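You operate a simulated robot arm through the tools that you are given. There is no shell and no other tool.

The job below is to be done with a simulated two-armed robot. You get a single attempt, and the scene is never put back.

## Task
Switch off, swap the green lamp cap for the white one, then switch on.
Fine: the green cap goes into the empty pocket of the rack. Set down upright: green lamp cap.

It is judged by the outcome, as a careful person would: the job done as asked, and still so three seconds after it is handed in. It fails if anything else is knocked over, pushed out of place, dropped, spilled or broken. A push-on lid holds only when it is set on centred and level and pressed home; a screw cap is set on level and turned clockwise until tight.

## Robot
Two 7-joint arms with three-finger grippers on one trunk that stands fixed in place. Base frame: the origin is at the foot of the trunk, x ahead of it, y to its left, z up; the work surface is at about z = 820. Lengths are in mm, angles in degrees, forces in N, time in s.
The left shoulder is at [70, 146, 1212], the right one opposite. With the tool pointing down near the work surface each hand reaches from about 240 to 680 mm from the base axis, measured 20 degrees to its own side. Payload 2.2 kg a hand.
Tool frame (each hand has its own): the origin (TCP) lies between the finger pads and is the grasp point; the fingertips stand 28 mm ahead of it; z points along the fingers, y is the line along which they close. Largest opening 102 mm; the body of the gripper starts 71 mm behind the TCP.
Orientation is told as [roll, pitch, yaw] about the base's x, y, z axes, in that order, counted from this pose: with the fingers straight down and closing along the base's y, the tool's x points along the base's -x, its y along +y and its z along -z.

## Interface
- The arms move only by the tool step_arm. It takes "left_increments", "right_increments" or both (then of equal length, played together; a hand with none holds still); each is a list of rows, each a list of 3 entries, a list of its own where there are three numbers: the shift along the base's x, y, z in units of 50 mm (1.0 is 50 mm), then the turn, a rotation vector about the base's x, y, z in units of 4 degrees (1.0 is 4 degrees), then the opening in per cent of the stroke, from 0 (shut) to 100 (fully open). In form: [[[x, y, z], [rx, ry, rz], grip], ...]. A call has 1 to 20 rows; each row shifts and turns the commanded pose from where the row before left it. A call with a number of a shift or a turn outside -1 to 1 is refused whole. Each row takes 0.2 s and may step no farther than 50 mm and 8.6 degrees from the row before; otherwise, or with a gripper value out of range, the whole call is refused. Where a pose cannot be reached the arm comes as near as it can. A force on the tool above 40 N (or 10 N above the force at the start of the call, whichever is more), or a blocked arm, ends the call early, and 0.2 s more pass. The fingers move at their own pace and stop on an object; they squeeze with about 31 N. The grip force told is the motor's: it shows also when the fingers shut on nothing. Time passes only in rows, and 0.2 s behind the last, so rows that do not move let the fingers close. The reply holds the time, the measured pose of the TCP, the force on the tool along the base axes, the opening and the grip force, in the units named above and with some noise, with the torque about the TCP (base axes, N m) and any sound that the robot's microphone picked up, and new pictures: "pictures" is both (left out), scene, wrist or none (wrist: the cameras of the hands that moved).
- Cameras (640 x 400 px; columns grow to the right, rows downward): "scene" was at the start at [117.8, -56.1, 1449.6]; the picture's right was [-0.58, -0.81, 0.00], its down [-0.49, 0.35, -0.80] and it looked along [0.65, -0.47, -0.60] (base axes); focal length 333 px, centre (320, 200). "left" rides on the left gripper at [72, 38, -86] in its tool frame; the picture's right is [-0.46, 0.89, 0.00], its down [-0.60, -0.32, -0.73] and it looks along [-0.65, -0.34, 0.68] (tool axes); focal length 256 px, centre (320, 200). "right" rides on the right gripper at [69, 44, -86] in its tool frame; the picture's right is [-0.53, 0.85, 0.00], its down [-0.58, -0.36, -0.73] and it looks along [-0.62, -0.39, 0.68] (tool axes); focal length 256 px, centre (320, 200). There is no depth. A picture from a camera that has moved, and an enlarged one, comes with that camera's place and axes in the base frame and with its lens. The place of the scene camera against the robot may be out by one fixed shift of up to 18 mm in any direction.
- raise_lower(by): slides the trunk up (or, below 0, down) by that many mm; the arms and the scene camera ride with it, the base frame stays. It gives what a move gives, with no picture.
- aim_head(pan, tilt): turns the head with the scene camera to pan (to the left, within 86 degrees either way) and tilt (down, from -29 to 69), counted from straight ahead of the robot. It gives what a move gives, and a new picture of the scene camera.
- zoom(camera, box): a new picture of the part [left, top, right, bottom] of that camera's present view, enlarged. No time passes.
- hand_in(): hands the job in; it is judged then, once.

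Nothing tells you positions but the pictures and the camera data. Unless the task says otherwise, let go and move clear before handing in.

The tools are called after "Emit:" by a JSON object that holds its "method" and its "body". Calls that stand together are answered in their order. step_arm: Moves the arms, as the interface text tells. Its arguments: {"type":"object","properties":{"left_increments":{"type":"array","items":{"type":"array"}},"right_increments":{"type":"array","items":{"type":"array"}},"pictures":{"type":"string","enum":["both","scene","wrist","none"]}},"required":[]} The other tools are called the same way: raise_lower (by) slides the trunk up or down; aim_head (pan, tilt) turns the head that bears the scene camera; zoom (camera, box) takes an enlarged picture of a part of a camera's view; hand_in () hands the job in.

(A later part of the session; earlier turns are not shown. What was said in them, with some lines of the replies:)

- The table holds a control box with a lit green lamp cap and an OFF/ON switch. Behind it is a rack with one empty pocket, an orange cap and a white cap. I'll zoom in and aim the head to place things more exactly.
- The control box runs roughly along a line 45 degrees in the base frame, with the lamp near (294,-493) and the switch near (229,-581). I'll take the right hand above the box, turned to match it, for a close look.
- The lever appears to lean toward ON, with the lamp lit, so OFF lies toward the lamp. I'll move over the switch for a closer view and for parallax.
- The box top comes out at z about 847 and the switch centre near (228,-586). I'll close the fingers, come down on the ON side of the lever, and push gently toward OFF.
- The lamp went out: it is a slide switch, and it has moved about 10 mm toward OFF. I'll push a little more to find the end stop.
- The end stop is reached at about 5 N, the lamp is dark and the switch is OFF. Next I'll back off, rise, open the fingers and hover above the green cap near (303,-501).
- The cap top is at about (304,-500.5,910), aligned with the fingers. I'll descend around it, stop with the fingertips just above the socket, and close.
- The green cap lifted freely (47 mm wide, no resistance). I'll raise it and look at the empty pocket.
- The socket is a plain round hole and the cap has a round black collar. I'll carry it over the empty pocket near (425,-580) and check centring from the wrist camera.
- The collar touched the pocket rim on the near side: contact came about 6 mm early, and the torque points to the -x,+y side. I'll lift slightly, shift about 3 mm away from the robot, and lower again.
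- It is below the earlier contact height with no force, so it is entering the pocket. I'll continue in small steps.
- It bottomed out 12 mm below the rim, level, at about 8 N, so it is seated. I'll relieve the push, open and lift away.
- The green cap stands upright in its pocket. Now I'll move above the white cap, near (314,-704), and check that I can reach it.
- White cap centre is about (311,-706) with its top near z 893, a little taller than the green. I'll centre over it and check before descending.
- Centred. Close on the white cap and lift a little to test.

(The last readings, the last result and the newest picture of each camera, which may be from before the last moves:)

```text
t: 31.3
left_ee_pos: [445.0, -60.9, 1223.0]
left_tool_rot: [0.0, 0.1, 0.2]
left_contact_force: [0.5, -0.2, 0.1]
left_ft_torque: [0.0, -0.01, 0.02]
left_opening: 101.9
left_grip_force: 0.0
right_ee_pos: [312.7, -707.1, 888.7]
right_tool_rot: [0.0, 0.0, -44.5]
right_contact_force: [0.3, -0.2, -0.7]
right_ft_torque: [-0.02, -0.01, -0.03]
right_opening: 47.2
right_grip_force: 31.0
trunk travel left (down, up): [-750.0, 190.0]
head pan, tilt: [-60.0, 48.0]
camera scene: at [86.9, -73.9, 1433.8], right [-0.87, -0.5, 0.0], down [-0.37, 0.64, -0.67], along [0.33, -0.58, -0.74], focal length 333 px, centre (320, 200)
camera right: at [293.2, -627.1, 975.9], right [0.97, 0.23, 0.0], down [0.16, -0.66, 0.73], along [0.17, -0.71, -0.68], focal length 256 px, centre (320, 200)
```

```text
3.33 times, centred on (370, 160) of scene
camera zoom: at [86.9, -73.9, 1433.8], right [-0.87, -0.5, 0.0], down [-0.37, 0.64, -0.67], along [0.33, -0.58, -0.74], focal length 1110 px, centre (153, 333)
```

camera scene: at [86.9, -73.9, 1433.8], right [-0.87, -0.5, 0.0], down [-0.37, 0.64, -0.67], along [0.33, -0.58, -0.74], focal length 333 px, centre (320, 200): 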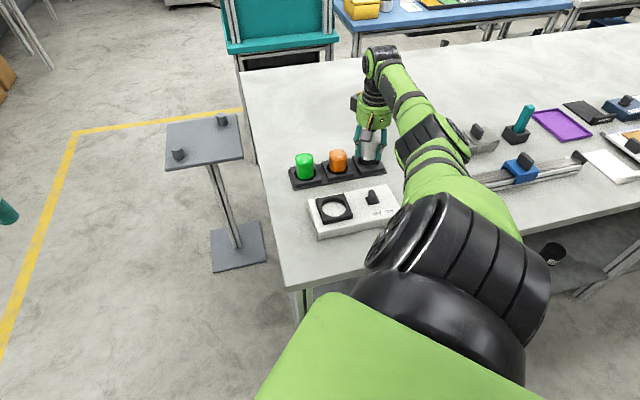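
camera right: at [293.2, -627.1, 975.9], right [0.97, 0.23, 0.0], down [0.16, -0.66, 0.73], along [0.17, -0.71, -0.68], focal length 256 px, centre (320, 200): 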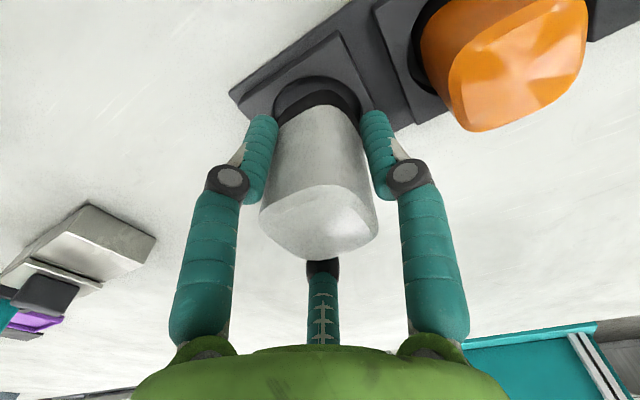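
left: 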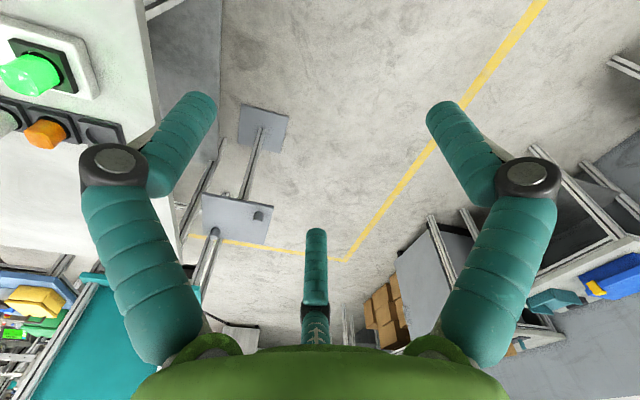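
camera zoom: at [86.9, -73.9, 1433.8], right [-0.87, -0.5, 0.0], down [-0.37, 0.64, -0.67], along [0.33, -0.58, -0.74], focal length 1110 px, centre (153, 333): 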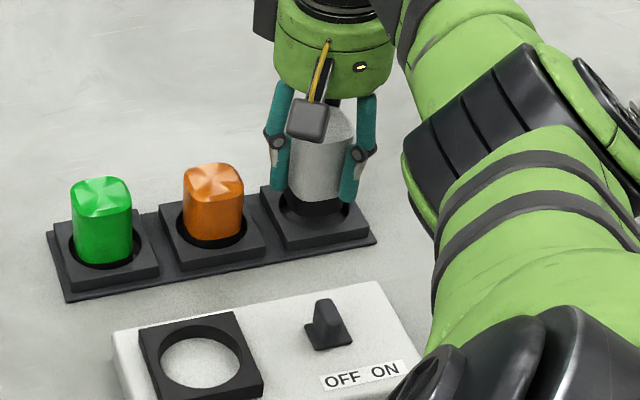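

White cap is held (47 mm). I'll raise it and carry it over the lamp socket.

Emit:
{"method": "step_arm", "body": {"right_increments": [[[0, 0, 0.6], [0, 0, 0], 0], [[0, 0, 0.7], [0, 0, 0], 0], [[0, 0, 0.6], [0, 0, 0], 0], [[-0.03, 0.68, 0], [0, 0, 0], 0], [[-0.03, 0.68, 0], [0, 0, 0], 0], [[-0.03, 0.68, 0], [0, 0, 0], 0], [[-0.03, 0.68, 0], [0, 0, 0], 0], [[-0.03, 0.68, 0], [0, 0, 0], 0], [[-0.02, 0.68, 0], [0, 0, 0], 0], [[0, 0, 0], [0, 0, 0], 0], [[0, 0, 0], [0, 0, 0], 0]]}}

Emit:
{"method": "zoom", "body": {"camera": "right", "box": [220, 0, 420, 160]}}

Emit:
{"method": "zoom", "body": {"camera": "scene", "box": [280, 130, 420, 250]}}

```text
t: 33.7
left_ee_pos: [444.3, -59.3, 1223.2]
left_tool_rot: [-0.1, 0.0, 0.1]
left_contact_force: [-0.7, 0.2, 0.1]
left_ft_torque: [0.0, -0.03, -0.01]
left_opening: 102.1
left_grip_force: 0.0
right_ee_pos: [302.1, -503.3, 981.9]
right_tool_rot: [0.0, 0.0, -44.4]
right_contact_force: [-0.1, 0.1, -1.4]
right_ft_torque: [-0.01, 0.01, 0.0]
right_opening: 47.1
right_grip_force: 30.9
trunk travel left (down, up): [-750.0, 190.0]
head pan, tilt: [-60.0, 48.0]
camera scene: at [86.7, -73.7, 1433.8], right [-0.87, -0.5, 0.0], down [-0.37, 0.64, -0.67], along [0.33, -0.58, -0.74], focal length 333 px, centre (320, 200)
camera right: at [284.0, -423.3, 1068.9], right [0.97, 0.23, 0.0], down [0.16, -0.66, 0.73], along [0.17, -0.71, -0.68], focal length 256 px, centre (320, 200)
```

scene: 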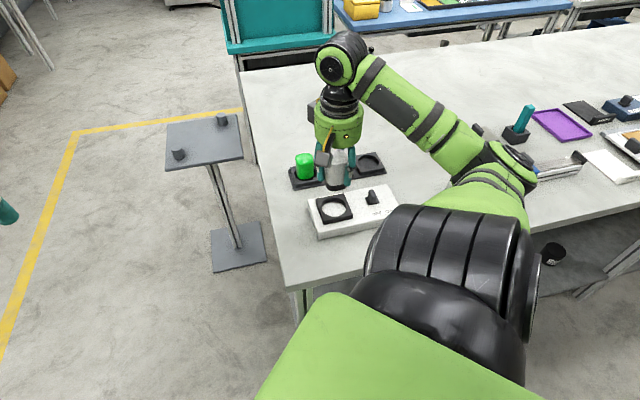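
right: 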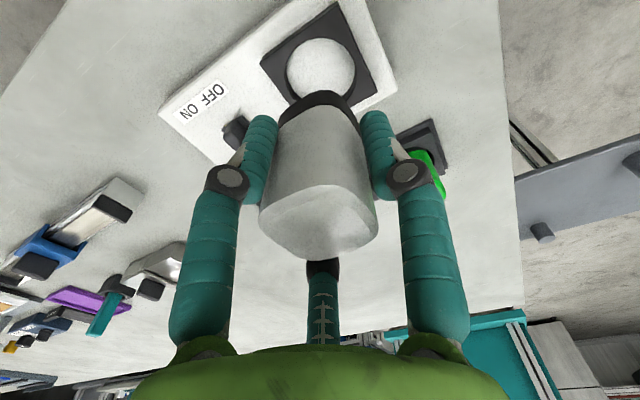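

```text
2.50 times, centred on (320, 80) of right
camera zoom: at [284.0, -423.3, 1068.9], right [0.97, 0.23, 0.0], down [0.16, -0.66, 0.73], along [0.17, -0.71, -0.68], focal length 640 px, centre (320, 500)
```

zoom: 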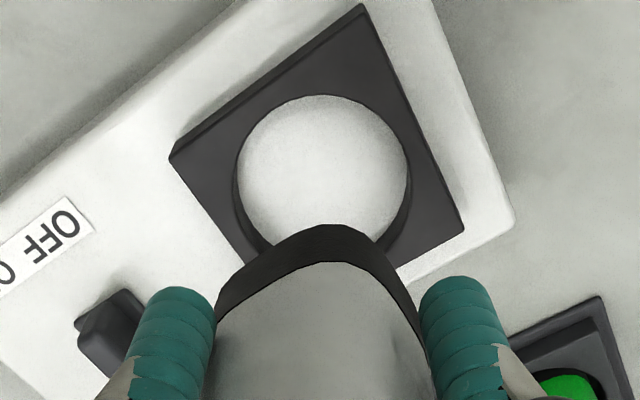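

```text
3.33 times, centred on (350, 190) of scene
camera zoom: at [86.7, -73.7, 1433.8], right [-0.87, -0.5, 0.0], down [-0.37, 0.64, -0.67], along [0.33, -0.58, -0.74], focal length 1110 px, centre (220, 233)
```

zoom: 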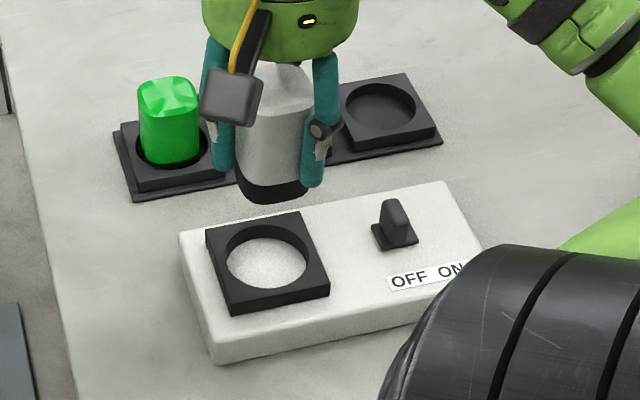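

Emit:
{"method": "step_arm", "body": {"right_increments": [[[0.028, 0.066, -0.3], [0, 0, 0], 0], [[0, 0, -0.5], [0, 0, 0], 0], [[0, 0, -0.5], [0, 0, 0], 0], [[0, 0, 0], [0, 0, 0], 0]]}}

Emit:
{"method": "zoom", "body": {"camera": "right", "box": [220, 20, 420, 180]}}

Emit:
{"method": "zoom", "body": {"camera": "scene", "box": [290, 160, 370, 230]}}

```text
t: 34.7
left_ee_pos: [444.5, -60.9, 1222.1]
left_tool_rot: [-0.1, 0.0, 0.1]
left_contact_force: [-0.1, -0.4, 0.3]
left_ft_torque: [-0.01, 0.02, 0.01]
left_opening: 102.0
left_grip_force: 0.0
right_ee_pos: [305.2, -498.9, 919.9]
right_tool_rot: [0.0, 0.0, -44.5]
right_contact_force: [-0.3, -0.7, -1.6]
right_ft_torque: [-0.02, -0.02, 0.02]
right_opening: 47.2
right_grip_force: 31.3
trunk travel left (down, up): [-750.0, 190.0]
head pan, tilt: [-60.0, 48.0]
camera scene: at [86.8, -73.5, 1433.8], right [-0.87, -0.5, 0.0], down [-0.37, 0.64, -0.67], along [0.33, -0.58, -0.74], focal length 333 px, centre (320, 200)
camera right: at [286.2, -419.8, 1006.2], right [0.97, 0.23, 0.0], down [0.16, -0.66, 0.73], along [0.17, -0.71, -0.68], focal length 256 px, centre (320, 200)
```

scene: 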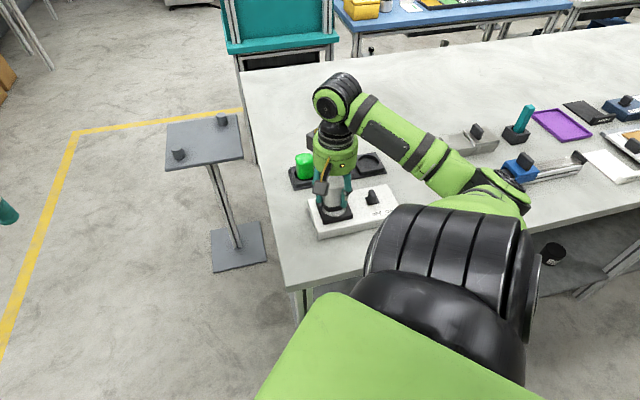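
right: 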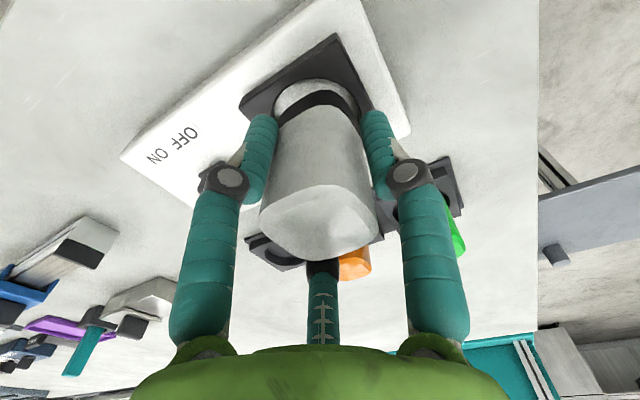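

```text
2.50 times, centred on (320, 100) of right
camera zoom: at [286.2, -419.8, 1006.2], right [0.97, 0.23, 0.0], down [0.16, -0.66, 0.73], along [0.17, -0.71, -0.68], focal length 640 px, centre (320, 450)
```

zoom: 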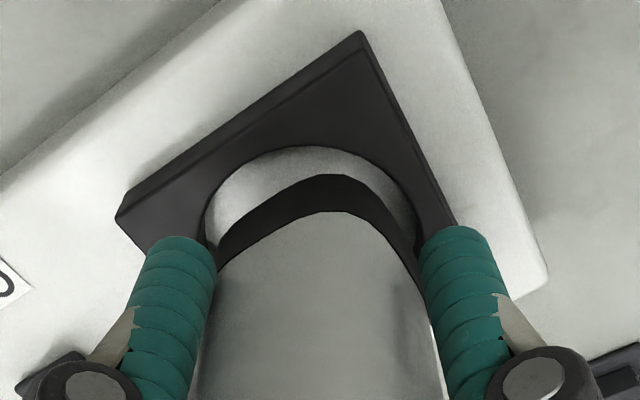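

```text
5.71 times, centred on (330, 195) of scene
camera zoom: at [86.8, -73.5, 1433.8], right [-0.87, -0.5, 0.0], down [-0.37, 0.64, -0.67], along [0.33, -0.58, -0.74], focal length 1904 px, centre (263, 229)
```

zoom: 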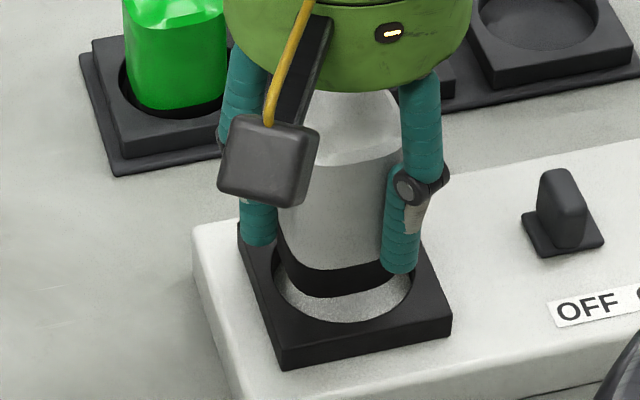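

The cap sits about 2–3 mm off the socket centre, so I need to shift it (-2,-2.8). I'll adjust and lower to just above the rim.

Emit:
{"method": "step_arm", "body": {"right_increments": [[[-0.038, -0.052, 0], [0, 0, 0], 0], [[0, 0, -0.16], [0, 0, 0], 0], [[0, 0, 0], [0, 0, 0], 0], [[0, 0, 0], [0, 0, 0], 0]]}}

Emit:
{"method": "zoom", "body": {"camera": "right", "box": [220, 20, 420, 180]}}

Emit:
{"method": "zoom", "body": {"camera": "scene", "box": [290, 160, 370, 230]}}

```text
t: 35.7
left_ee_pos: [444.9, -60.3, 1223.2]
left_tool_rot: [-0.2, 0.0, 0.1]
left_contact_force: [-0.9, -0.5, -0.5]
left_ft_torque: [0.01, -0.04, 0.05]
left_opening: 102.1
left_grip_force: 0.1
right_ee_pos: [303.6, -501.0, 913.5]
right_tool_rot: [0.0, 0.0, -44.4]
right_contact_force: [0.3, -1.1, -0.2]
right_ft_torque: [0.02, 0.01, -0.01]
right_opening: 47.2
right_grip_force: 30.7
trunk travel left (down, up): [-750.0, 190.0]
head pan, tilt: [-60.0, 48.0]
camera scene: at [86.7, -73.7, 1433.8], right [-0.87, -0.5, 0.0], down [-0.37, 0.64, -0.67], along [0.33, -0.58, -0.74], focal length 333 px, centre (320, 200)
camera right: at [283.1, -422.0, 999.1], right [0.97, 0.23, 0.0], down [0.16, -0.66, 0.73], along [0.17, -0.71, -0.68], focal length 256 px, centre (320, 200)
```

scene: 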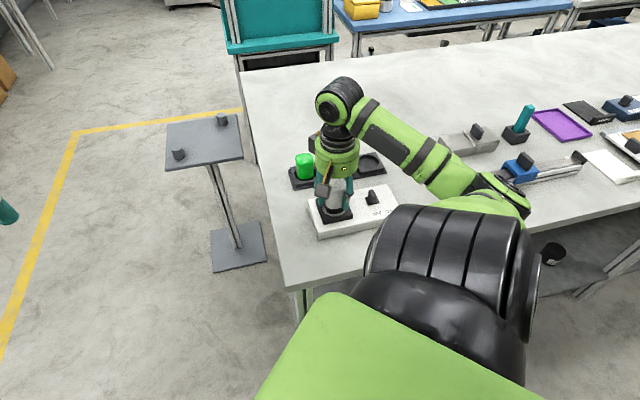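
right: 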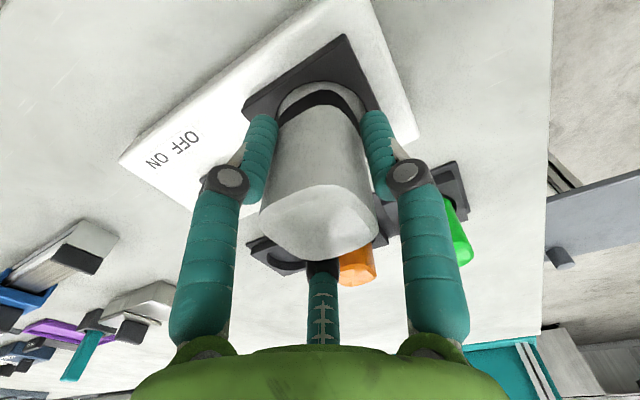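

```text
2.50 times, centred on (320, 100) of right
camera zoom: at [283.1, -422.0, 999.1], right [0.97, 0.23, 0.0], down [0.16, -0.66, 0.73], along [0.17, -0.71, -0.68], focal length 640 px, centre (320, 450)
```

zoom: 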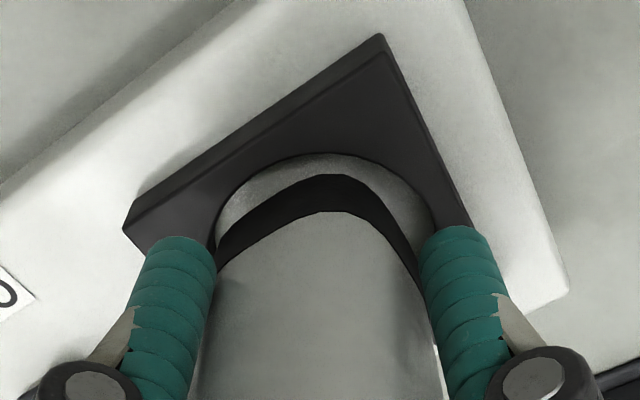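

```text
5.71 times, centred on (330, 195) of scene
camera zoom: at [86.7, -73.7, 1433.8], right [-0.87, -0.5, 0.0], down [-0.37, 0.64, -0.67], along [0.33, -0.58, -0.74], focal length 1904 px, centre (263, 229)
```

zoom: 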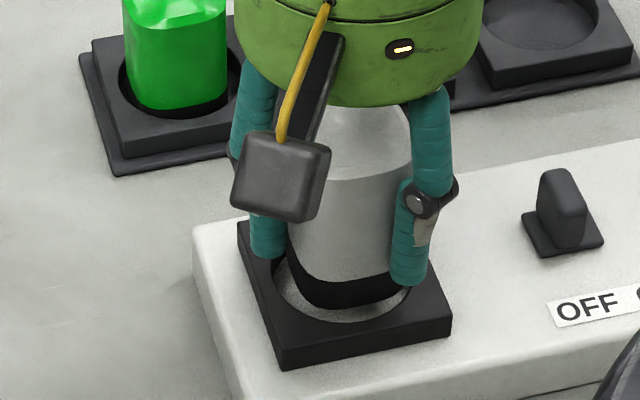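

The collar now looks inside the socket outline in both views. I'll lower in small steps and watch the force.

Emit:
{"method": "step_arm", "body": {"right_increments": [[[0, 0, -0.1], [0, 0, 0], 0], [[0, 0, -0.06], [0, 0, 0], 0], [[0, 0, 0], [0, 0, 0], 0]], "pictures": "none"}}

Emit:
{"method": "step_arm", "body": {"right_increments": [[[0, 0, -0.05], [0, 0, 0], 0], [[0, 0, 0], [0, 0, 0], 0]], "pictures": "none"}}

Emit:
{"method": "zoom", "body": {"camera": "scene", "box": [290, 160, 370, 230]}}

Emit:
{"method": "zoom", "body": {"camera": "right", "box": [220, 20, 420, 180]}}

```text
t: 36.5
left_ee_pos: [444.8, -59.8, 1222.4]
left_tool_rot: [-0.2, 0.0, 0.1]
left_contact_force: [-0.5, 0.3, 0.5]
left_ft_torque: [-0.02, -0.01, 0.01]
left_opening: 102.1
left_grip_force: 0.1
right_ee_pos: [303.1, -500.8, 905.3]
right_tool_rot: [-0.1, 0.0, -44.4]
right_contact_force: [0.3, 0.3, -0.2]
right_ft_torque: [0.02, 0.02, 0.05]
right_opening: 47.4
right_grip_force: 30.5
trunk travel left (down, up): [-750.0, 190.0]
head pan, tilt: [-60.0, 48.0]
```

```text
t: 37.1
left_ee_pos: [444.6, -58.7, 1223.6]
left_tool_rot: [-0.1, 0.0, 0.0]
left_contact_force: [-0.4, -0.7, -0.1]
left_ft_torque: [-0.02, -0.03, -0.03]
left_opening: 102.1
left_grip_force: 0.1
right_ee_pos: [303.1, -499.4, 901.6]
right_tool_rot: [0.0, 0.0, -44.4]
right_contact_force: [0.7, 0.7, -1.0]
right_ft_torque: [0.05, 0.07, 0.0]
right_opening: 47.1
right_grip_force: 31.2
trunk travel left (down, up): [-750.0, 190.0]
head pan, tilt: [-60.0, 48.0]
```

```text
5.71 times, centred on (330, 195) of scene
camera zoom: at [86.8, -73.6, 1433.8], right [-0.87, -0.5, 0.0], down [-0.37, 0.64, -0.67], along [0.33, -0.58, -0.74], focal length 1904 px, centre (263, 229)
```

zoom: 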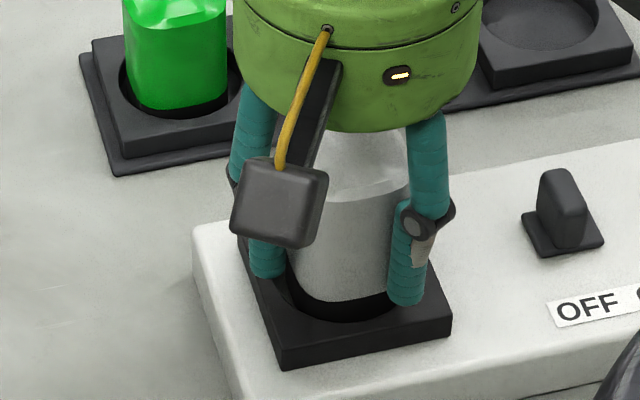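

```text
2.50 times, centred on (320, 100) of right
camera zoom: at [283.0, -421.1, 988.4], right [0.97, 0.23, 0.0], down [0.16, -0.66, 0.73], along [0.17, -0.71, -0.68], focal length 640 px, centre (320, 450)
```

zoom: 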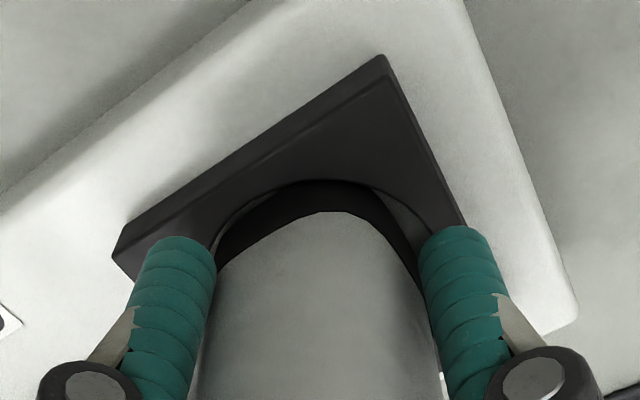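

Emit:
{"method": "step_arm", "body": {"right_increments": [[[0, 0, -0.06], [0, 0, 0], 0], [[0, 0, 0], [0, 0, 0], 0]], "pictures": "none"}}

Emit:
{"method": "step_arm", "body": {"right_increments": [[[0, 0, -0.04], [0, 0, 0], 0], [[0, 0, 0], [0, 0, 0], 0]], "pictures": "none"}}

Emit:
{"method": "step_arm", "body": {"right_increments": [[[0, 0, -0.04], [0, 0, 0], 0], [[0, 0, 0], [0, 0, 0], 0]], "pictures": "none"}}

Emit:
{"method": "zoom", "body": {"camera": "scene", "box": [290, 160, 370, 230]}}

```text
t: 37.7
left_ee_pos: [444.0, -60.1, 1222.5]
left_tool_rot: [-0.1, 0.0, 0.1]
left_contact_force: [-0.1, 0.4, -0.4]
left_ft_torque: [0.0, -0.01, 0.0]
left_opening: 101.8
left_grip_force: 0.1
right_ee_pos: [304.4, -502.1, 898.9]
right_tool_rot: [0.0, 0.0, -44.5]
right_contact_force: [-0.6, -0.6, -0.1]
right_ft_torque: [-0.01, -0.02, -0.02]
right_opening: 47.3
right_grip_force: 30.8
trunk travel left (down, up): [-750.0, 190.0]
head pan, tilt: [-60.0, 48.0]
```

```text
t: 38.3
left_ee_pos: [444.2, -60.7, 1223.3]
left_tool_rot: [-0.1, 0.0, 0.1]
left_contact_force: [0.5, 0.3, 0.3]
left_ft_torque: [0.01, 0.04, -0.02]
left_opening: 102.0
left_grip_force: 0.1
right_ee_pos: [303.5, -501.6, 896.7]
right_tool_rot: [0.0, 0.0, -44.6]
right_contact_force: [-0.1, -0.5, -1.8]
right_ft_torque: [0.03, 0.0, -0.01]
right_opening: 47.3
right_grip_force: 31.4
trunk travel left (down, up): [-750.0, 190.0]
head pan, tilt: [-60.0, 48.0]
```

```text
t: 38.9
left_ee_pos: [443.9, -58.2, 1223.4]
left_tool_rot: [-0.1, 0.0, 0.1]
left_contact_force: [-1.2, 0.9, 0.1]
left_ft_torque: [0.03, -0.01, -0.03]
left_opening: 102.0
left_grip_force: 0.1
right_ee_pos: [303.1, -501.1, 896.3]
right_tool_rot: [0.1, -0.1, -44.6]
right_contact_force: [-1.1, -1.9, 6.6]
right_ft_torque: [-0.08, 0.14, 0.03]
right_opening: 47.1
right_grip_force: 30.6
trunk travel left (down, up): [-750.0, 190.0]
head pan, tilt: [-60.0, 48.0]
```

```text
5.71 times, centred on (330, 195) of scene
camera zoom: at [86.1, -73.0, 1434.0], right [-0.87, -0.5, 0.0], down [-0.37, 0.64, -0.67], along [0.33, -0.58, -0.74], focal length 1904 px, centre (263, 229)
```

zoom: 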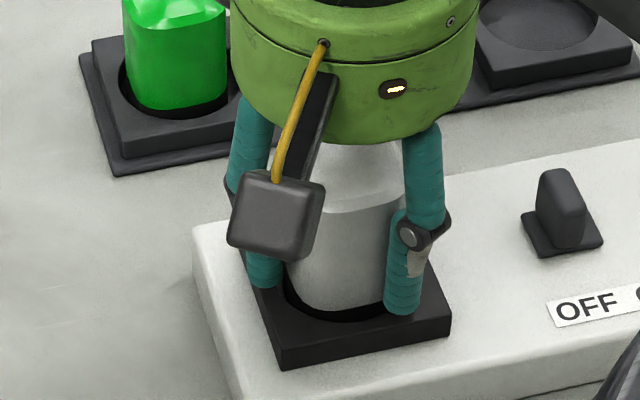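

It bottomed out at 896 as predicted. I'll press a little more, then relax, open and lift.

Emit:
{"method": "step_arm", "body": {"right_increments": [[[0, 0, -0.03], [0, 0, 0], 0], [[0, 0, 0], [0, 0, 0], 0]], "pictures": "none"}}

Emit:
{"method": "step_arm", "body": {"right_increments": [[[0, 0, 0.06], [0, 0, 0], 0], [[0, 0, 0], [0, 0, 0], 62], [[0, 0, 0], [0, 0, 0], 62], [[0, 0, 0.4], [0, 0, 0], 62], [[0, 0, 0.7], [0, 0, 0], 62], [[0, 0, 0.7], [0, 0, 0], 62], [[0, 0, 0], [0, 0, 0], 62]]}}

Emit:
{"method": "zoom", "body": {"camera": "scene", "box": [280, 130, 420, 250]}}

Emit:
{"method": "zoom", "body": {"camera": "right", "box": [200, 0, 440, 200]}}

```text
t: 39.5
left_ee_pos: [444.2, -57.8, 1222.9]
left_tool_rot: [0.0, -0.1, 0.2]
left_contact_force: [-0.4, -0.7, -0.6]
left_ft_torque: [0.01, -0.01, -0.01]
left_opening: 102.1
left_grip_force: 0.1
right_ee_pos: [303.5, -499.6, 895.8]
right_tool_rot: [0.1, -0.3, -44.4]
right_contact_force: [1.3, -4.7, 16.9]
right_ft_torque: [-0.15, 0.18, 0.05]
right_opening: 47.1
right_grip_force: 30.8
trunk travel left (down, up): [-750.0, 190.0]
head pan, tilt: [-60.0, 48.0]
```

```text
t: 41.1
left_ee_pos: [444.8, -60.9, 1222.6]
left_tool_rot: [0.1, 0.0, 0.0]
left_contact_force: [0.4, 0.1, 0.2]
left_ft_torque: [0.0, 0.0, -0.01]
left_opening: 101.8
left_grip_force: 0.1
right_ee_pos: [304.0, -501.6, 988.1]
right_tool_rot: [0.0, 0.1, -44.6]
right_contact_force: [-0.5, 0.2, -0.2]
right_ft_torque: [0.0, 0.01, -0.01]
right_opening: 63.3
right_grip_force: 0.1
trunk travel left (down, up): [-750.0, 190.0]
head pan, tilt: [-60.0, 48.0]
camera scene: at [87.1, -73.8, 1433.8], right [-0.87, -0.5, 0.0], down [-0.37, 0.64, -0.67], along [0.33, -0.58, -0.74], focal length 333 px, centre (320, 200)
camera right: at [283.7, -422.7, 1074.2], right [0.97, 0.23, 0.0], down [0.16, -0.66, 0.73], along [0.17, -0.71, -0.68], focal length 256 px, centre (320, 200)
```

scene: 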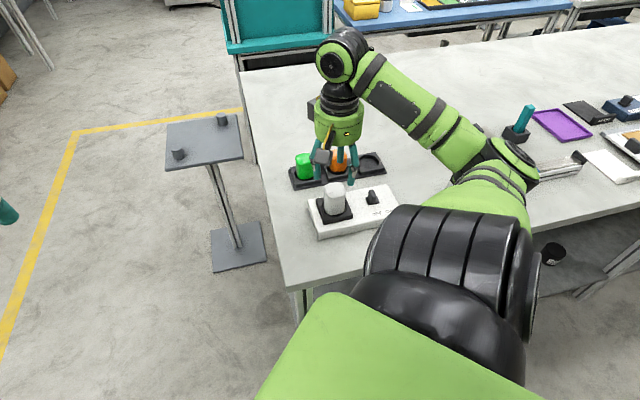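
right: 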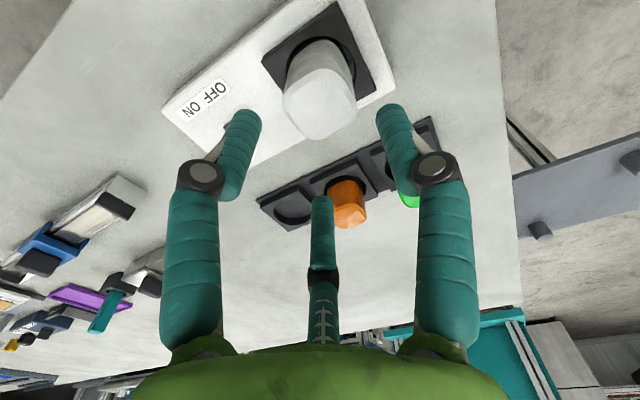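

```text
3.33 times, centred on (350, 190) of scene
camera zoom: at [87.1, -73.8, 1433.8], right [-0.87, -0.5, 0.0], down [-0.37, 0.64, -0.67], along [0.33, -0.58, -0.74], focal length 1110 px, centre (220, 233)
```

zoom: 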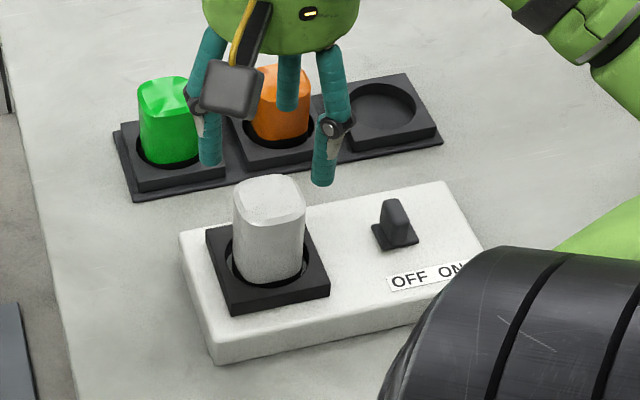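

```text
2.00 times, centred on (320, 100) of right
camera zoom: at [283.7, -422.7, 1074.2], right [0.97, 0.23, 0.0], down [0.16, -0.66, 0.73], along [0.17, -0.71, -0.68], focal length 512 px, centre (320, 400)
```

zoom: 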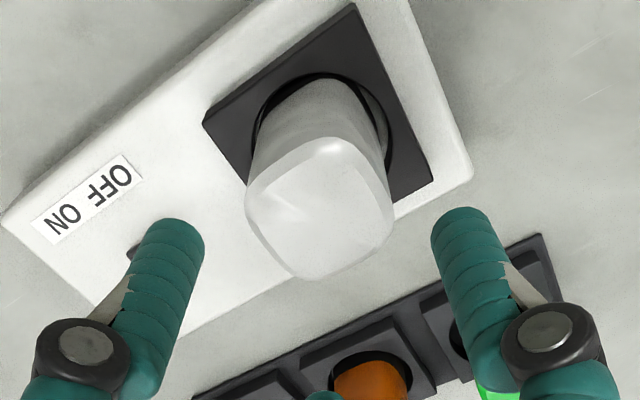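

The white cap is seated upright. To switch on I'll close the fingers and come down between the switch and the lamp, near (259,-553), then push the slider toward ON.

Emit:
{"method": "step_arm", "body": {"right_increments": [[[-0.45, -0.51, 0], [0, 0, 0], 0], [[-0.44, -0.51, 0], [0, 0, 0], 0], [[0, 0, -0.4], [0, 0, 0], 0], [[0, 0, 0], [0, 0, 0], 0]]}}

Emit:
{"method": "zoom", "body": {"camera": "right", "box": [200, 0, 440, 200]}}

Emit:
{"method": "zoom", "body": {"camera": "scene", "box": [300, 130, 420, 240]}}

```text
t: 42.1
left_ee_pos: [443.8, -59.6, 1223.5]
left_tool_rot: [-0.1, -0.1, 0.2]
left_contact_force: [-0.6, 0.3, 0.0]
left_ft_torque: [-0.01, -0.01, 0.0]
left_opening: 101.8
left_grip_force: 0.1
right_ee_pos: [259.9, -553.0, 966.6]
right_tool_rot: [0.0, 0.0, -44.6]
right_contact_force: [0.1, 0.3, 0.4]
right_ft_torque: [0.01, 0.0, -0.03]
right_opening: 1.8
right_grip_force: 30.8
trunk travel left (down, up): [-750.0, 190.0]
head pan, tilt: [-60.0, 48.0]
camera scene: at [86.3, -73.5, 1433.9], right [-0.87, -0.5, 0.0], down [-0.37, 0.64, -0.67], along [0.33, -0.58, -0.74], focal length 333 px, centre (320, 200)
camera right: at [239.7, -473.7, 1053.7], right [0.97, 0.23, 0.0], down [0.16, -0.66, 0.73], along [0.17, -0.71, -0.68], focal length 256 px, centre (320, 200)
```

scene: 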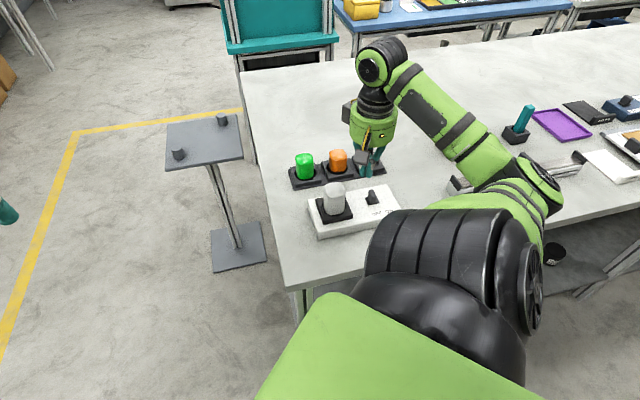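
right: 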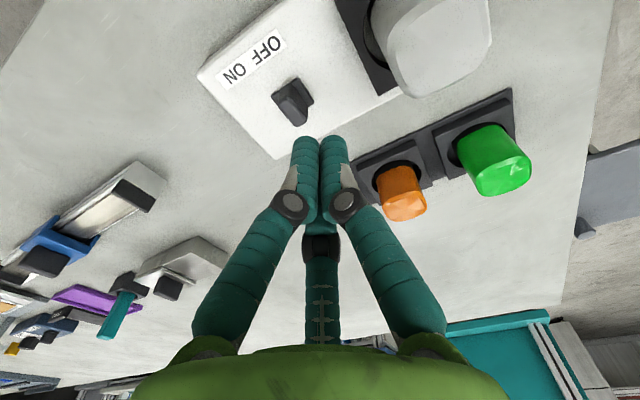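

```text
2.00 times, centred on (320, 100) of right
camera zoom: at [239.7, -473.7, 1053.7], right [0.97, 0.23, 0.0], down [0.16, -0.66, 0.73], along [0.17, -0.71, -0.68], focal length 512 px, centre (320, 400)
```

zoom: 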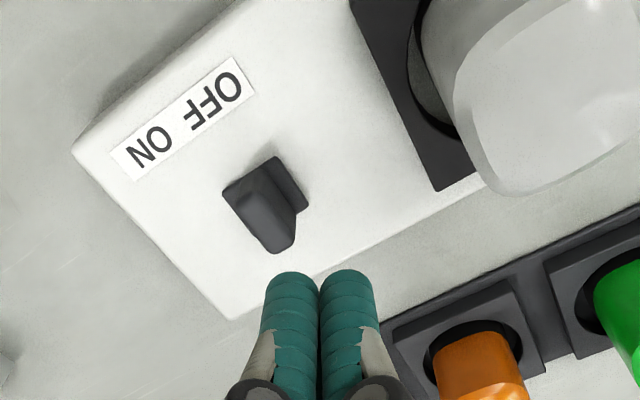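

```text
3.64 times, centred on (360, 185) of scene
camera zoom: at [86.3, -73.5, 1433.9], right [-0.87, -0.5, 0.0], down [-0.37, 0.64, -0.67], along [0.33, -0.58, -0.74], focal length 1212 px, centre (174, 254)
```

zoom: 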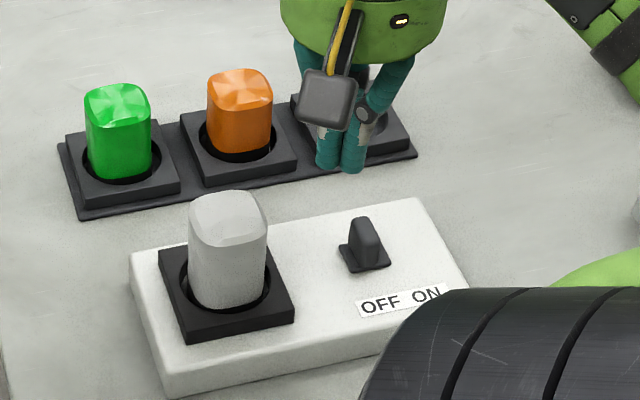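

Emit:
{"method": "step_arm", "body": {"right_increments": [[[0, 0, -0.6], [0, 0, 0], 0], [[0, 0, -0.6], [0, 0, 0], 0], [[0, 0, -0.37], [0, 0, 0], 0], [[0, 0, 0], [0, 0, 0], 0]]}}

Emit:
{"method": "zoom", "body": {"camera": "scene", "box": [300, 130, 420, 240]}}

Emit:
{"method": "zoom", "body": {"camera": "right", "box": [200, 0, 440, 200]}}

```text
t: 43.1
left_ee_pos: [444.1, -60.9, 1222.7]
left_tool_rot: [-0.1, 0.0, 0.1]
left_contact_force: [0.3, -0.5, -0.8]
left_ft_torque: [-0.02, 0.03, 0.01]
left_opening: 102.1
left_grip_force: 0.0
right_ee_pos: [258.6, -552.0, 887.1]
right_tool_rot: [0.0, 0.0, -44.4]
right_contact_force: [0.7, 0.5, 0.1]
right_ft_torque: [0.01, -0.02, 0.03]
right_opening: 2.4
right_grip_force: 31.4
trunk travel left (down, up): [-750.0, 190.0]
head pan, tilt: [-60.0, 48.0]
camera scene: at [86.8, -73.5, 1433.8], right [-0.87, -0.5, 0.0], down [-0.37, 0.64, -0.67], along [0.33, -0.58, -0.74], focal length 333 px, centre (320, 200)
camera right: at [239.2, -472.5, 973.9], right [0.97, 0.23, 0.0], down [0.16, -0.66, 0.73], along [0.17, -0.71, -0.68], focal length 256 px, centre (320, 200)
```

scene: 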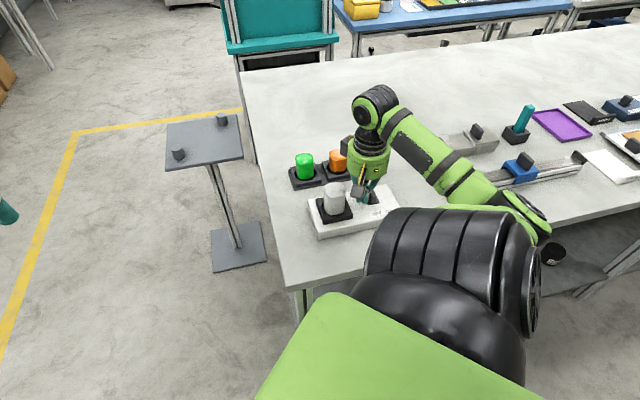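
right: 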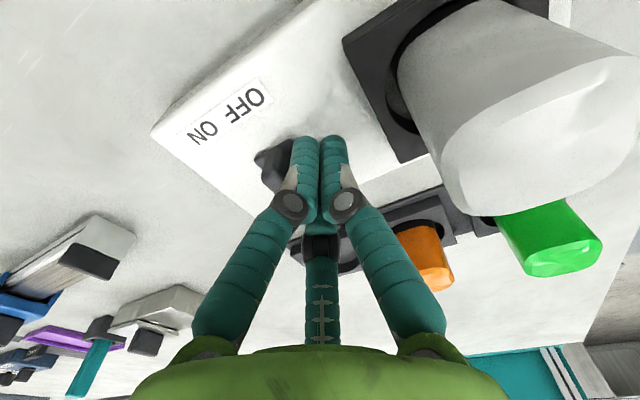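

```text
3.64 times, centred on (360, 185) of scene
camera zoom: at [86.8, -73.5, 1433.8], right [-0.87, -0.5, 0.0], down [-0.37, 0.64, -0.67], along [0.33, -0.58, -0.74], focal length 1212 px, centre (174, 254)
```

zoom: 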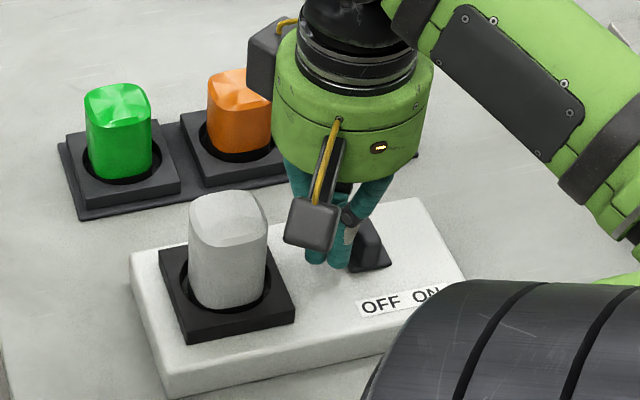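

```text
2.00 times, centred on (320, 100) of right
camera zoom: at [239.2, -472.5, 973.9], right [0.97, 0.23, 0.0], down [0.16, -0.66, 0.73], along [0.17, -0.71, -0.68], focal length 512 px, centre (320, 400)
```

zoom: 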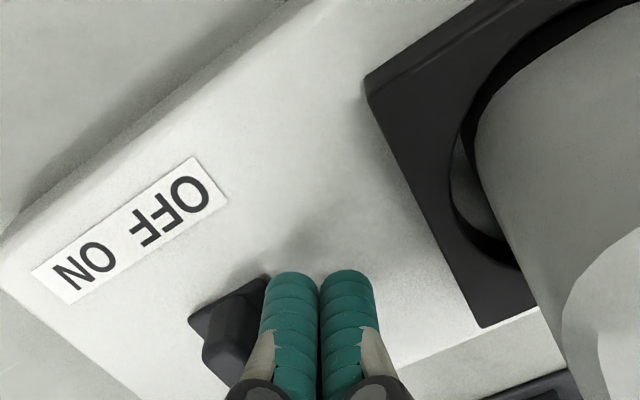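

Emit:
{"method": "step_arm", "body": {"right_increments": [[[-0.11, -0.116, 0], [0, 0, 0], 0], [[-0.11, -0.116, 0], [0, 0, 0], 0], [[-0.069, -0.072, 0], [0, 0, 0], 0], [[0, 0, 0], [0, 0, 0], 0]], "pictures": "none"}}

Emit:
{"method": "zoom", "body": {"camera": "scene", "box": [300, 130, 420, 240]}}

Emit:
{"method": "step_arm", "body": {"right_increments": [[[-0.041, -0.043, 0], [0, 0, 0], 0], [[0, 0, 0], [0, 0, 0], 0]], "pictures": "none"}}

Emit:
{"method": "zoom", "body": {"camera": "scene", "box": [300, 130, 420, 240]}}

```text
t: 44.1
left_ee_pos: [444.1, -60.4, 1222.8]
left_tool_rot: [-0.1, 0.1, 0.0]
left_contact_force: [1.4, 0.2, -0.2]
left_ft_torque: [0.01, -0.02, -0.01]
left_opening: 102.2
left_grip_force: 0.1
right_ee_pos: [244.8, -565.8, 888.3]
right_tool_rot: [0.0, -0.1, -44.5]
right_contact_force: [0.3, -0.1, 0.7]
right_ft_torque: [0.02, -0.01, 0.03]
right_opening: 2.1
right_grip_force: 30.5
trunk travel left (down, up): [-750.0, 190.0]
head pan, tilt: [-60.0, 48.0]
```

```text
3.64 times, centred on (360, 185) of scene
camera zoom: at [86.7, -73.4, 1433.9], right [-0.87, -0.5, 0.0], down [-0.37, 0.64, -0.67], along [0.33, -0.58, -0.74], focal length 1212 px, centre (174, 254)
```

zoom: 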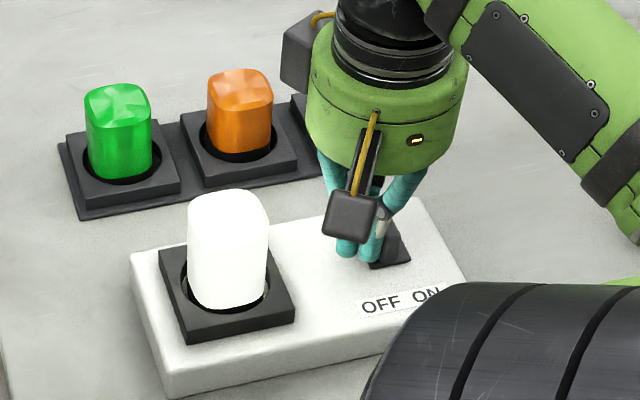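

```text
t: 44.7
left_ee_pos: [444.7, -60.4, 1222.4]
left_tool_rot: [-0.1, 0.0, 0.1]
left_contact_force: [-0.1, -0.1, 0.4]
left_ft_torque: [-0.03, -0.03, -0.02]
left_opening: 101.7
left_grip_force: 0.0
right_ee_pos: [242.1, -568.0, 888.8]
right_tool_rot: [0.0, -0.1, -44.5]
right_contact_force: [-0.1, 0.6, -0.5]
right_ft_torque: [0.03, 0.01, -0.03]
right_opening: 2.0
right_grip_force: 30.5
trunk travel left (down, up): [-750.0, 190.0]
head pan, tilt: [-60.0, 48.0]
```

```text
3.64 times, centred on (360, 185) of scene
camera zoom: at [86.7, -73.5, 1433.8], right [-0.87, -0.5, 0.0], down [-0.37, 0.64, -0.67], along [0.33, -0.58, -0.74], focal length 1212 px, centre (174, 254)
```

zoom: 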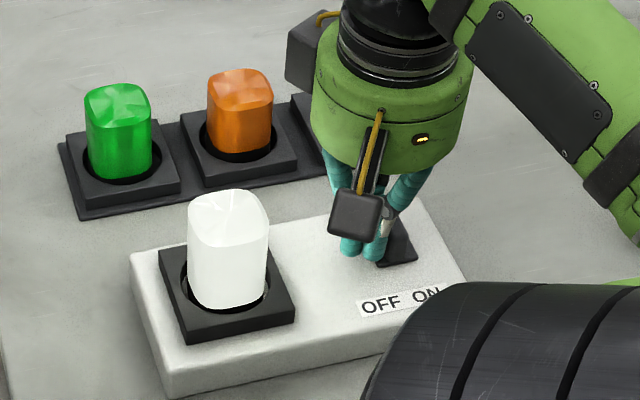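

The lamp lit up. I'll push on to the ON end stop.

Emit:
{"method": "step_arm", "body": {"right_increments": [[[-0.041, -0.043, 0], [0, 0, 0], 0], [[0, 0, 0], [0, 0, 0], 0]], "pictures": "none"}}

Emit:
{"method": "step_arm", "body": {"right_increments": [[[-0.041, -0.043, 0], [0, 0, 0], 0], [[0, 0, 0], [0, 0, 0], 0]], "pictures": "none"}}

Emit:
{"method": "zoom", "body": {"camera": "scene", "box": [300, 130, 420, 240]}}

```text
t: 45.3
left_ee_pos: [446.6, -58.4, 1221.3]
left_tool_rot: [-0.1, 0.0, 0.1]
left_contact_force: [0.1, 0.3, -0.7]
left_ft_torque: [-0.01, -0.01, 0.01]
left_opening: 102.2
left_grip_force: 0.0
right_ee_pos: [240.8, -568.7, 886.8]
right_tool_rot: [0.1, -0.1, -44.5]
right_contact_force: [5.6, 4.4, 0.2]
right_ft_torque: [0.04, -0.03, -0.04]
right_opening: 2.2
right_grip_force: 30.5
trunk travel left (down, up): [-750.0, 190.0]
head pan, tilt: [-60.0, 48.0]
```

```text
t: 45.9
left_ee_pos: [447.9, -56.7, 1222.2]
left_tool_rot: [-0.2, 0.2, 0.1]
left_contact_force: [-0.2, -0.8, 0.3]
left_ft_torque: [-0.03, 0.01, 0.0]
left_opening: 102.0
left_grip_force: 0.0
right_ee_pos: [240.8, -569.3, 888.7]
right_tool_rot: [0.2, 0.1, -44.4]
right_contact_force: [14.3, 14.2, -4.8]
right_ft_torque: [-0.01, -0.38, -0.1]
right_opening: 2.1
right_grip_force: 31.1
trunk travel left (down, up): [-750.0, 190.0]
head pan, tilt: [-60.0, 48.0]
```

```text
3.64 times, centred on (360, 185) of scene
camera zoom: at [90.5, -71.0, 1433.6], right [-0.87, -0.5, 0.0], down [-0.37, 0.64, -0.67], along [0.33, -0.58, -0.74], focal length 1212 px, centre (174, 254)
```

zoom: 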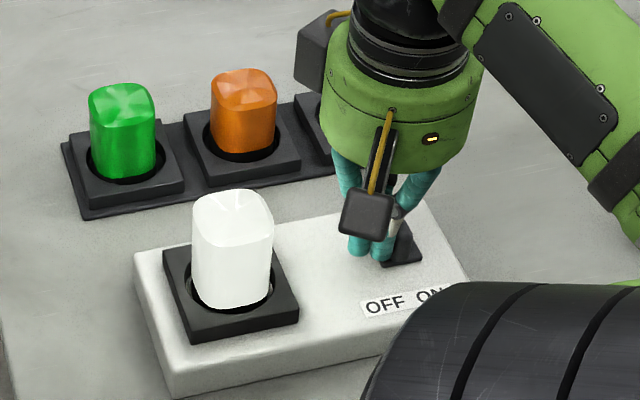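

The ON stop is reached and the lamp glows. I'll back off, lift, and move the hand clear.

Emit:
{"method": "step_arm", "body": {"right_increments": [[[0.08, 0.084, 0], [0, 0, 0], 0], [[0.055, 0.058, 0], [0, 0, 0], 0], [[0, 0, 0.6], [0, 0, 0], 0], [[0, 0, 0.8], [0, 0, 0], 0], [[0, 0, 0.8], [0, 0, 0], 0], [[0, 0.4, 0.8], [0, 0, 0], 0], [[0, 0.6, 0.6], [0, 0, 0], 0], [[-0.2, 0.7, 0.3], [0, 0, 0], 30], [[-0.2, 0.7, 0.3], [0, 0, 0], 30], [[0, 0, 0], [0, 0, 0], 30]]}}

Emit:
{"method": "zoom", "body": {"camera": "scene", "box": [280, 130, 420, 240]}}

Emit:
{"method": "zoom", "body": {"camera": "right", "box": [160, 0, 480, 200]}}

```text
t: 48.1
left_ee_pos: [444.6, -60.4, 1223.0]
left_tool_rot: [0.0, 0.0, 0.1]
left_contact_force: [0.1, 0.0, -0.2]
left_ft_torque: [0.0, 0.0, 0.01]
left_opening: 101.9
left_grip_force: 0.0
right_ee_pos: [227.5, -444.9, 1085.9]
right_tool_rot: [0.2, -0.1, -44.5]
right_contact_force: [0.4, 0.0, 0.3]
right_ft_torque: [0.01, -0.01, -0.01]
right_opening: 30.8
right_grip_force: 0.1
right hand out of reach, approached as far as the arm can: row 9
trunk travel left (down, up): [-750.0, 190.0]
head pan, tilt: [-60.0, 48.0]
camera scene: at [86.8, -74.1, 1433.8], right [-0.87, -0.5, 0.0], down [-0.37, 0.64, -0.67], along [0.33, -0.58, -0.74], focal length 333 px, centre (320, 200)
camera right: at [208.8, -364.9, 1173.9], right [0.97, 0.23, 0.0], down [0.15, -0.67, 0.73], along [0.17, -0.71, -0.68], focal length 256 px, centre (320, 200)
```

scene: 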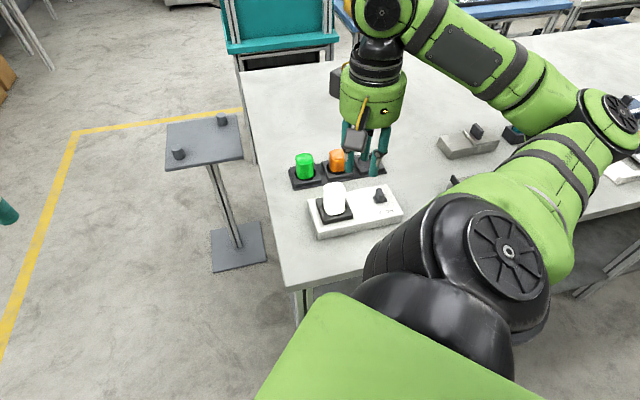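
right: 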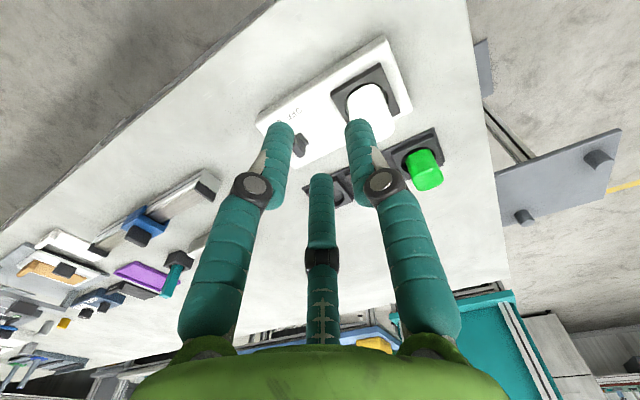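

```text
3.64 times, centred on (350, 185) of scene
camera zoom: at [86.8, -74.1, 1433.8], right [-0.87, -0.5, 0.0], down [-0.37, 0.64, -0.67], along [0.33, -0.58, -0.74], focal length 1212 px, centre (211, 254)
```

zoom: 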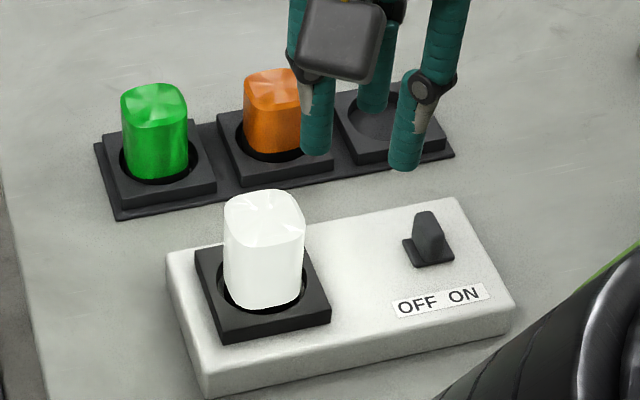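

```text
2.00 times, centred on (320, 100) of right
camera zoom: at [208.8, -364.9, 1173.9], right [0.97, 0.23, 0.0], down [0.15, -0.67, 0.73], along [0.17, -0.71, -0.68], focal length 512 px, centre (320, 400)
```

zoom: 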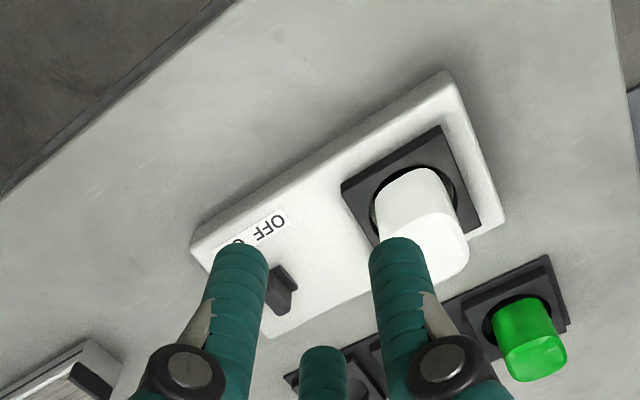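

The white cap is lit and seated upright in the lamp, and the switch is at its ON stop. The green cap stands in its pocket, the orange cap is untouched, and the hand is clear, so I'm handing in.

Emit:
{"method": "hand_in", "body": {}}

```text
The job is handed in.
```

The job is done and handed in; I don't have the judge's verdict.

- **Switch off:** I slid the switch to its OFF stop first, and the lamp went dark.
- **Green cap:** I moved it from the lamp to the rack's empty pocket. It touched the pocket rim on the first try, so I lifted it, shifted it about 3 mm and lowered it again. It now stands upright on the pocket floor.
- **White cap:** I set it in the lamp socket, pressed it down to the floor with about 17 N and let go. It sits upright.
- **Switch on:** I slid the switch back to its ON stop. The lamp glowed white and was still lit in the last pictures.

Nothing was knocked over or dropped. The orange cap was not touched, and the hand had let go and moved clear before I handed in.
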